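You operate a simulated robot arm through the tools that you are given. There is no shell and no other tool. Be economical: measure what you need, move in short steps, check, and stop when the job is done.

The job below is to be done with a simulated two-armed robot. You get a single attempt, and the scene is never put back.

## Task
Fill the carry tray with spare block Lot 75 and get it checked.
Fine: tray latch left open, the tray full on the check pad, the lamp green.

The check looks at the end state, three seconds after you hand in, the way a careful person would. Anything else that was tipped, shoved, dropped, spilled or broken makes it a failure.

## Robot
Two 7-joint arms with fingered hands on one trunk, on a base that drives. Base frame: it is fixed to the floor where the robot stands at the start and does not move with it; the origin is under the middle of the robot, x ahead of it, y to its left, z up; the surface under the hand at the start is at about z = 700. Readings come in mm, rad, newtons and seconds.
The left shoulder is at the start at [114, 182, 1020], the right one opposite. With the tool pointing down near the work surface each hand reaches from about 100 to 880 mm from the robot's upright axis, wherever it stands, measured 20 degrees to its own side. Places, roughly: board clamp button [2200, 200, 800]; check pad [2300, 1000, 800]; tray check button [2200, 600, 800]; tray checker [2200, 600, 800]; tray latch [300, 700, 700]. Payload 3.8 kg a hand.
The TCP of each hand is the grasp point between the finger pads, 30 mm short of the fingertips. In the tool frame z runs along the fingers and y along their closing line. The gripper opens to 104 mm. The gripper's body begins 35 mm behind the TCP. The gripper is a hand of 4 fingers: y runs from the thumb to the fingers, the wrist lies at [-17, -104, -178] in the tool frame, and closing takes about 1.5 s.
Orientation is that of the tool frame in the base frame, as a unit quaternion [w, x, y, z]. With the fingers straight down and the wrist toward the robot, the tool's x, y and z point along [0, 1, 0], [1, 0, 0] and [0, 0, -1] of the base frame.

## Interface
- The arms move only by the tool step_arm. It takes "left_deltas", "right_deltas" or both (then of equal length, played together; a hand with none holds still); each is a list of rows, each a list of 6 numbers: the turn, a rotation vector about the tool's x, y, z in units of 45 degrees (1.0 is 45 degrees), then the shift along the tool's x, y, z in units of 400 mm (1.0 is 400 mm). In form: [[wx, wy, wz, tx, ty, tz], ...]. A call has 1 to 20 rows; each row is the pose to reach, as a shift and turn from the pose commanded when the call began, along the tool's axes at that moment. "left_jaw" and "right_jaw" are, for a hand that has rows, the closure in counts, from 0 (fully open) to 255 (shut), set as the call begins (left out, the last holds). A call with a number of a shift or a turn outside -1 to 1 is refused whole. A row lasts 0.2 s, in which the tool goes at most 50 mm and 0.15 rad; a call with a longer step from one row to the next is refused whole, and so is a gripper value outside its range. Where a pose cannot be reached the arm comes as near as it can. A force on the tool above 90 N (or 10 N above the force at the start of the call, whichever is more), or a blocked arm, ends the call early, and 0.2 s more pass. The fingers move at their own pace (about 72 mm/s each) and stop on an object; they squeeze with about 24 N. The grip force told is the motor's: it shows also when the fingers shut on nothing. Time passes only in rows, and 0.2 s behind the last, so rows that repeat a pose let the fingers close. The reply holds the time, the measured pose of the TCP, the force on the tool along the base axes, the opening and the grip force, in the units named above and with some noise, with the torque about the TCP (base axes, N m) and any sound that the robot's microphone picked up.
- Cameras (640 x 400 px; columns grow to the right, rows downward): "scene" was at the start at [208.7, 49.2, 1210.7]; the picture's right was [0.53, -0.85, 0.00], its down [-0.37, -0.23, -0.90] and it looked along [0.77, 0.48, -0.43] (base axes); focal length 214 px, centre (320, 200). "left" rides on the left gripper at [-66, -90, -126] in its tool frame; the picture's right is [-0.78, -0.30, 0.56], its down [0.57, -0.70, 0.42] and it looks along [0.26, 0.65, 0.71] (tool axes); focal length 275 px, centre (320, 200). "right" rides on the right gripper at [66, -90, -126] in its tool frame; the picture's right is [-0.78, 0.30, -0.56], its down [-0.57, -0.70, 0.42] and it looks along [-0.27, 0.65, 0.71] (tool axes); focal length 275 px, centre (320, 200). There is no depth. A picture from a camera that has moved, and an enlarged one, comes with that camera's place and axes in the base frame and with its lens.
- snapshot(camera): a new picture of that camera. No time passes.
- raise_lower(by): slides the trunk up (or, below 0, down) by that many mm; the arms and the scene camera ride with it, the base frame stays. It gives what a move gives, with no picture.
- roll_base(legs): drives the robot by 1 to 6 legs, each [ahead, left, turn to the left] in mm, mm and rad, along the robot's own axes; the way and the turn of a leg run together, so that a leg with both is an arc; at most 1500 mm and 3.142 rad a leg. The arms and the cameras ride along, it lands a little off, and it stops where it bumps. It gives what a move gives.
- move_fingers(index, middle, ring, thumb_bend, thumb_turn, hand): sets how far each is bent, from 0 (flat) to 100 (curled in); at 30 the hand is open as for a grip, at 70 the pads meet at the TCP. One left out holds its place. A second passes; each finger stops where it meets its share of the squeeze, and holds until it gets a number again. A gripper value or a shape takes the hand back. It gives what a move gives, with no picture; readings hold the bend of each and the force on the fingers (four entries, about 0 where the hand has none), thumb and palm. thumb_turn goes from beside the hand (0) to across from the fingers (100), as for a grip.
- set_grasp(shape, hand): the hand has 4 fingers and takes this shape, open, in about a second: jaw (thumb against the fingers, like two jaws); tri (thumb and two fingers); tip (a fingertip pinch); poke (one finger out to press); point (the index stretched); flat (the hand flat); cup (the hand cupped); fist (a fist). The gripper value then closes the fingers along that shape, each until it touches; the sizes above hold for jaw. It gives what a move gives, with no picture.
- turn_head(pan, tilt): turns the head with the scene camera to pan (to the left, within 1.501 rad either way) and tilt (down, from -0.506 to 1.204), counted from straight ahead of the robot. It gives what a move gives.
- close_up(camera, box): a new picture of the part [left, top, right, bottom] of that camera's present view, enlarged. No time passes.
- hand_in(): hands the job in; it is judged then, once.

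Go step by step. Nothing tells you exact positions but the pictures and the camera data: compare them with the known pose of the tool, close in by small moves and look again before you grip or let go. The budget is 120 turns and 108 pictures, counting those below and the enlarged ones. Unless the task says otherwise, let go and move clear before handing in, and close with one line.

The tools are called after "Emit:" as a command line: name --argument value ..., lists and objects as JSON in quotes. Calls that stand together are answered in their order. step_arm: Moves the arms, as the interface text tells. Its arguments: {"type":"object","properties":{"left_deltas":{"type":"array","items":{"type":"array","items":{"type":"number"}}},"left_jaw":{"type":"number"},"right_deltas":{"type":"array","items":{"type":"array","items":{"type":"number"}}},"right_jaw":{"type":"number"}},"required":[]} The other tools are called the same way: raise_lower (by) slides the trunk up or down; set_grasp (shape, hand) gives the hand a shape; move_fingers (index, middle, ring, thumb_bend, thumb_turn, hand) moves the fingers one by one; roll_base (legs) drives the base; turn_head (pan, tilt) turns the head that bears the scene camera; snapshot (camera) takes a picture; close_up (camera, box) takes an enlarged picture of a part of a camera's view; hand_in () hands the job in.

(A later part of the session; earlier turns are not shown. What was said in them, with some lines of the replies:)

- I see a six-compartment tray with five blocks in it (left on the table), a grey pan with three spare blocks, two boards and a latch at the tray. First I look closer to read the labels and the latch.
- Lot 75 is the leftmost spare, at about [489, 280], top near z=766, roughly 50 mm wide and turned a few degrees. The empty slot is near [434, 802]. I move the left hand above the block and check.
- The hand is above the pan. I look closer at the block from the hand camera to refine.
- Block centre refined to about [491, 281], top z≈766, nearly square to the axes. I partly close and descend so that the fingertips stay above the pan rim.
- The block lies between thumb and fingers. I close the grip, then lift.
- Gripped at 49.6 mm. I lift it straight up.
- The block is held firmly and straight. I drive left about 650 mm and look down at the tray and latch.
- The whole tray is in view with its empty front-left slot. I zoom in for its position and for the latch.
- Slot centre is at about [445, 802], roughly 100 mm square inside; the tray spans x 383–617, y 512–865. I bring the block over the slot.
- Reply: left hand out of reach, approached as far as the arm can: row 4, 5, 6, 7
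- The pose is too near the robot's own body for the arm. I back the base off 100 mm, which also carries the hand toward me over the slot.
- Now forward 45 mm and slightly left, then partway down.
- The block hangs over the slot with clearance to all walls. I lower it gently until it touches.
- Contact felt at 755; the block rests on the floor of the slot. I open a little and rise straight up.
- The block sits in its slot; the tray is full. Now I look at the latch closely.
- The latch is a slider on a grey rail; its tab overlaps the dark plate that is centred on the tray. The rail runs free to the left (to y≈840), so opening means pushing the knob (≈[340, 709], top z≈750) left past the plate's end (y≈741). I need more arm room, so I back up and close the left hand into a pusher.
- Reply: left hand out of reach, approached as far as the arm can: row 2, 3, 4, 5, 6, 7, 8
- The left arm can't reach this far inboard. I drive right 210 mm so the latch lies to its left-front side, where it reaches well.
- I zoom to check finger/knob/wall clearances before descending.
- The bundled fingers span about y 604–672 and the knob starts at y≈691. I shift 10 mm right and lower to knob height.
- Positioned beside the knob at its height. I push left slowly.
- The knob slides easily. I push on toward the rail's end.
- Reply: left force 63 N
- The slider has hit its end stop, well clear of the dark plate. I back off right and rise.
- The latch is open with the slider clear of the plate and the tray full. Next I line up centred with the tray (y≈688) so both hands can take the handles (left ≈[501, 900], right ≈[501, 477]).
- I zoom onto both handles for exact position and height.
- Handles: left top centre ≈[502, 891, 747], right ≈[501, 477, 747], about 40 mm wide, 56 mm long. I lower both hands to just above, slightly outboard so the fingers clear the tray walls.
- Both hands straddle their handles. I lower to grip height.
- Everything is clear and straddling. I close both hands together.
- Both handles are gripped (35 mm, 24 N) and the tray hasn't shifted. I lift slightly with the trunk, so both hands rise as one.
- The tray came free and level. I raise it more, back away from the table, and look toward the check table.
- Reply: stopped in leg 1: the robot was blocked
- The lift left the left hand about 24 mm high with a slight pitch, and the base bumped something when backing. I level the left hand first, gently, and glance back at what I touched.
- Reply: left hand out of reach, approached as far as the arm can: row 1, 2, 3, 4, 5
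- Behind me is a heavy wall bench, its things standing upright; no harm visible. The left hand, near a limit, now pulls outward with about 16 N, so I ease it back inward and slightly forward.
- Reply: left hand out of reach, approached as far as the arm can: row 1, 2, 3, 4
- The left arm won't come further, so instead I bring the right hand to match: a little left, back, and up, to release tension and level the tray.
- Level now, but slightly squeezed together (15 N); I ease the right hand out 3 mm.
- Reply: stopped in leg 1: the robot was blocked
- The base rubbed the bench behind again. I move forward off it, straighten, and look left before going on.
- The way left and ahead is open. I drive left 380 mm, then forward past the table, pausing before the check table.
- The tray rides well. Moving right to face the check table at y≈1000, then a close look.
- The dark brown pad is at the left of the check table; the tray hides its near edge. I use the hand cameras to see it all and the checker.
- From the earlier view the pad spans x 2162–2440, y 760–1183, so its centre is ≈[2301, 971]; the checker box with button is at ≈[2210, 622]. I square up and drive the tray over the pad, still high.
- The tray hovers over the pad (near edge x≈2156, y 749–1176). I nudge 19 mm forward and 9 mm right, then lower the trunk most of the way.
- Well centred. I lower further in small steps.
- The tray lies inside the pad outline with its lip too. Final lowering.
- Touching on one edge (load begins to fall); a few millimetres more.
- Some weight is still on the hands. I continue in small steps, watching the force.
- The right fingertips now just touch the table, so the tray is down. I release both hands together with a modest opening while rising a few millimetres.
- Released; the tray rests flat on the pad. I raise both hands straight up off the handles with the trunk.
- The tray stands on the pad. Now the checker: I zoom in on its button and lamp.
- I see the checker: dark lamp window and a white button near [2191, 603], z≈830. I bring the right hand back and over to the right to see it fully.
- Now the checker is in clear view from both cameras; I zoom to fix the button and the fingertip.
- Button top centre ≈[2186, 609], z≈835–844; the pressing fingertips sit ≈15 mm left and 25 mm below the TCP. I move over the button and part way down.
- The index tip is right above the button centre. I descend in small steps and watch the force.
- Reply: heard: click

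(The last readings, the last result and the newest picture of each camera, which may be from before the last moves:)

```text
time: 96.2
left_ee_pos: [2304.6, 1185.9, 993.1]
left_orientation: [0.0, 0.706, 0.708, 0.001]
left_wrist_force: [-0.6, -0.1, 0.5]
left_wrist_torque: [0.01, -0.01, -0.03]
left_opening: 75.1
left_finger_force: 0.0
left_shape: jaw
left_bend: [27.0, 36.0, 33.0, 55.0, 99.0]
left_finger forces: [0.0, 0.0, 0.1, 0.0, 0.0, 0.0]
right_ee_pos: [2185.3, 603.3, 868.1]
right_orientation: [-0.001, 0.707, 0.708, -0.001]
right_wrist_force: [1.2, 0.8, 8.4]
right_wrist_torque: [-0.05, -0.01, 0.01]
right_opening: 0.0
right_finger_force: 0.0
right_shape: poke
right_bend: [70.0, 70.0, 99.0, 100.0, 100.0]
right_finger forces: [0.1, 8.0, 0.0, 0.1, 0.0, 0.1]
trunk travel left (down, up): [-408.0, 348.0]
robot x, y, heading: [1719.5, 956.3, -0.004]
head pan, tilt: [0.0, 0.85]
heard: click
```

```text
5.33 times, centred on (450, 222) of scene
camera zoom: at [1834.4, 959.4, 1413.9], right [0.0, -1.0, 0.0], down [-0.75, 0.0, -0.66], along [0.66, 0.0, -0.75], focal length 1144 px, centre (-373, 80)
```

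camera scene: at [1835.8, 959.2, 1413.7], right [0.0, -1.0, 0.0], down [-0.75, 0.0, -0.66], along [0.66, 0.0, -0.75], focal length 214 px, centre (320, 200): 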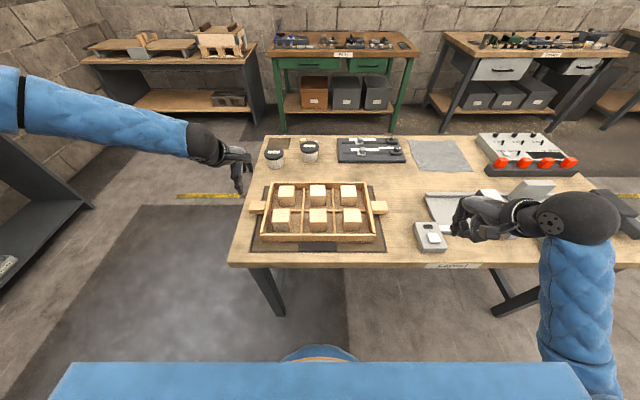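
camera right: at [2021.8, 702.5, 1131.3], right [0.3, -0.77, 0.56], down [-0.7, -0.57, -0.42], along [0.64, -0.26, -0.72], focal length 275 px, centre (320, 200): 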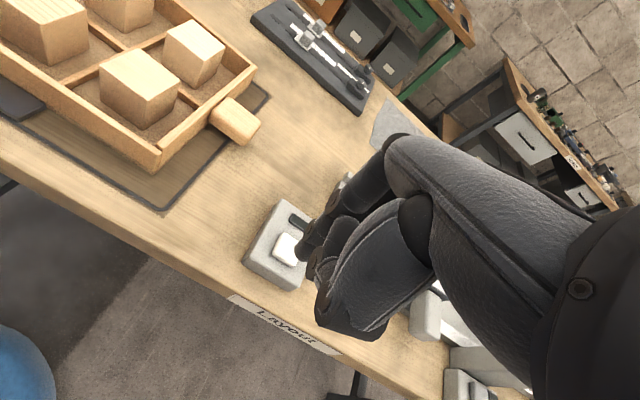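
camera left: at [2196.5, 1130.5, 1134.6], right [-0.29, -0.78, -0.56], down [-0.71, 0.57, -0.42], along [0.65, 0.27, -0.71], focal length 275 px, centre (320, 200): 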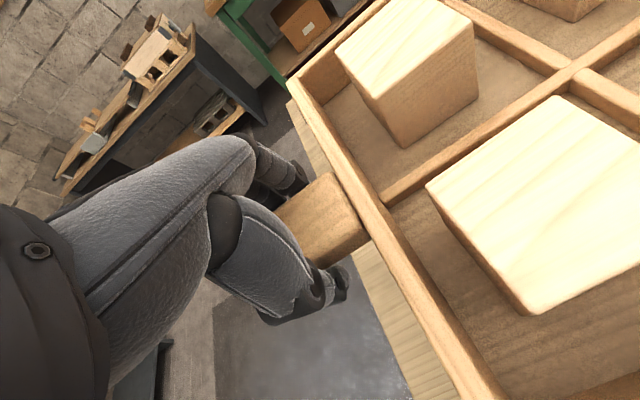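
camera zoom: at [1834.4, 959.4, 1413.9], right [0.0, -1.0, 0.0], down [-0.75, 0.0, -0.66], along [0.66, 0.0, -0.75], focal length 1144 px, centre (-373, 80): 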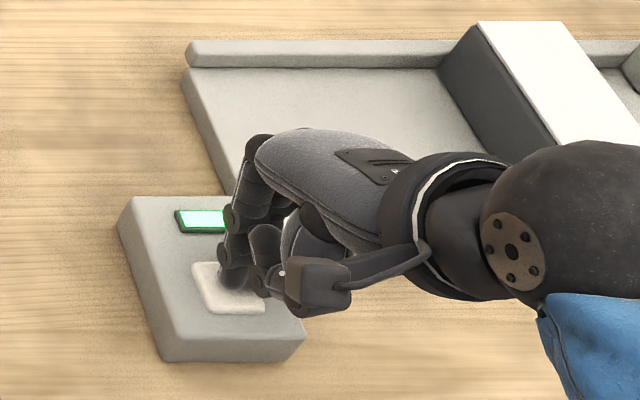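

A click was heard and the lamp is green. I rise straight up, clear of the checker, and verify.

Emit:
step_arm --right_deltas '[[0, 0, 0, 0, 0, -0.05], [0, 0, 0, 0, 0, -0.15], [0, 0, 0, 0, 0, -0.25], [0, 0, 0, 0, -0.08, -0.3], [0, 0, 0, -0.05, -0.16, -0.3], [0, 0, 0, -0.1, -0.24, -0.3]]'

Emit:
snapshot --camera "scene"

Emit:
close_up --camera "scene" --box '[230, 165, 470, 265]'

```text
time: 97.6
left_ee_pos: [2304.5, 1185.4, 993.5]
left_orientation: [0.001, 0.706, 0.708, -0.001]
left_wrist_force: [0.2, -0.6, 0.0]
left_wrist_torque: [-0.04, 0.0, 0.0]
left_opening: 75.1
left_finger_force: 0.0
left_shape: jaw
left_bend: [27.0, 36.0, 33.0, 55.0, 99.0]
left_finger forces: [0.0, 0.1, 0.1, 0.0, 0.0, 0.0]
right_ee_pos: [2087.4, 564.2, 988.5]
right_orientation: [-0.003, 0.705, 0.709, -0.003]
right_wrist_force: [-0.4, -0.3, 0.1]
right_wrist_torque: [-0.03, -0.02, 0.0]
right_opening: 0.0
right_finger_force: 0.1
right_shape: poke
right_bend: [70.0, 70.0, 99.0, 100.0, 100.0]
right_finger forces: [0.1, 0.0, 0.1, 0.1, 0.0, 0.0]
trunk travel left (down, up): [-408.0, 348.0]
robot x, y, heading: [1716.6, 955.7, 0.001]
head pan, tilt: [0.0, 0.85]
```

```text
21 pictures are left
camera scene: at [1834.0, 958.9, 1413.9], right [0.0, -1.0, 0.0], down [-0.75, 0.0, -0.66], along [0.66, 0.0, -0.75], focal length 214 px, centre (320, 200)
```

scene: 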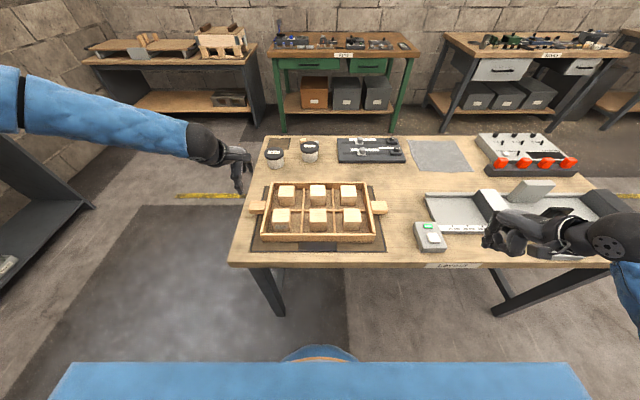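

```text
2.67 times, centred on (350, 215) of scene
camera zoom: at [1834.0, 958.9, 1413.9], right [0.0, -1.0, 0.0], down [-0.75, 0.0, -0.66], along [0.66, 0.0, -0.75], focal length 572 px, centre (240, 160)
```

zoom: 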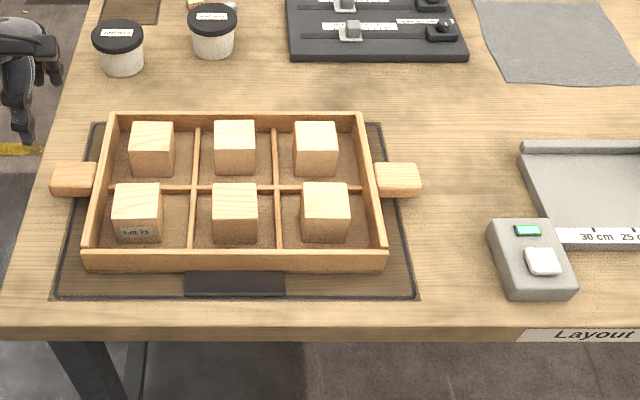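

The tray is full on the pad and the lamp still shows green. One last look at the lamp to be sure it stays lit.

Emit:
close_up --camera "scene" --box '[405, 210, 465, 255]'

```text
8.89 times, centred on (435, 232) of scene
camera zoom: at [1834.0, 958.9, 1413.9], right [0.0, -1.0, 0.0], down [-0.75, 0.0, -0.66], along [0.66, 0.0, -0.75], focal length 1906 px, centre (-702, -89)
```

zoom: 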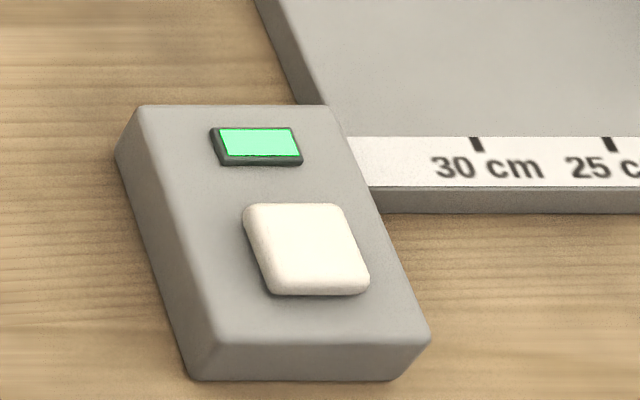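

The lamp is steadily green, the tray stands full on the pad, the latch was left open, and both hands are clear. I hand in.

Emit:
hand_in

```text
The job is handed in.
```

The carry tray, filled with Lot 75, is on the check pad with the lamp green. I left the latch open but did not look at it again after driving off; the base also bumped the rear bench twice on the way, and nothing I could see there had tipped.
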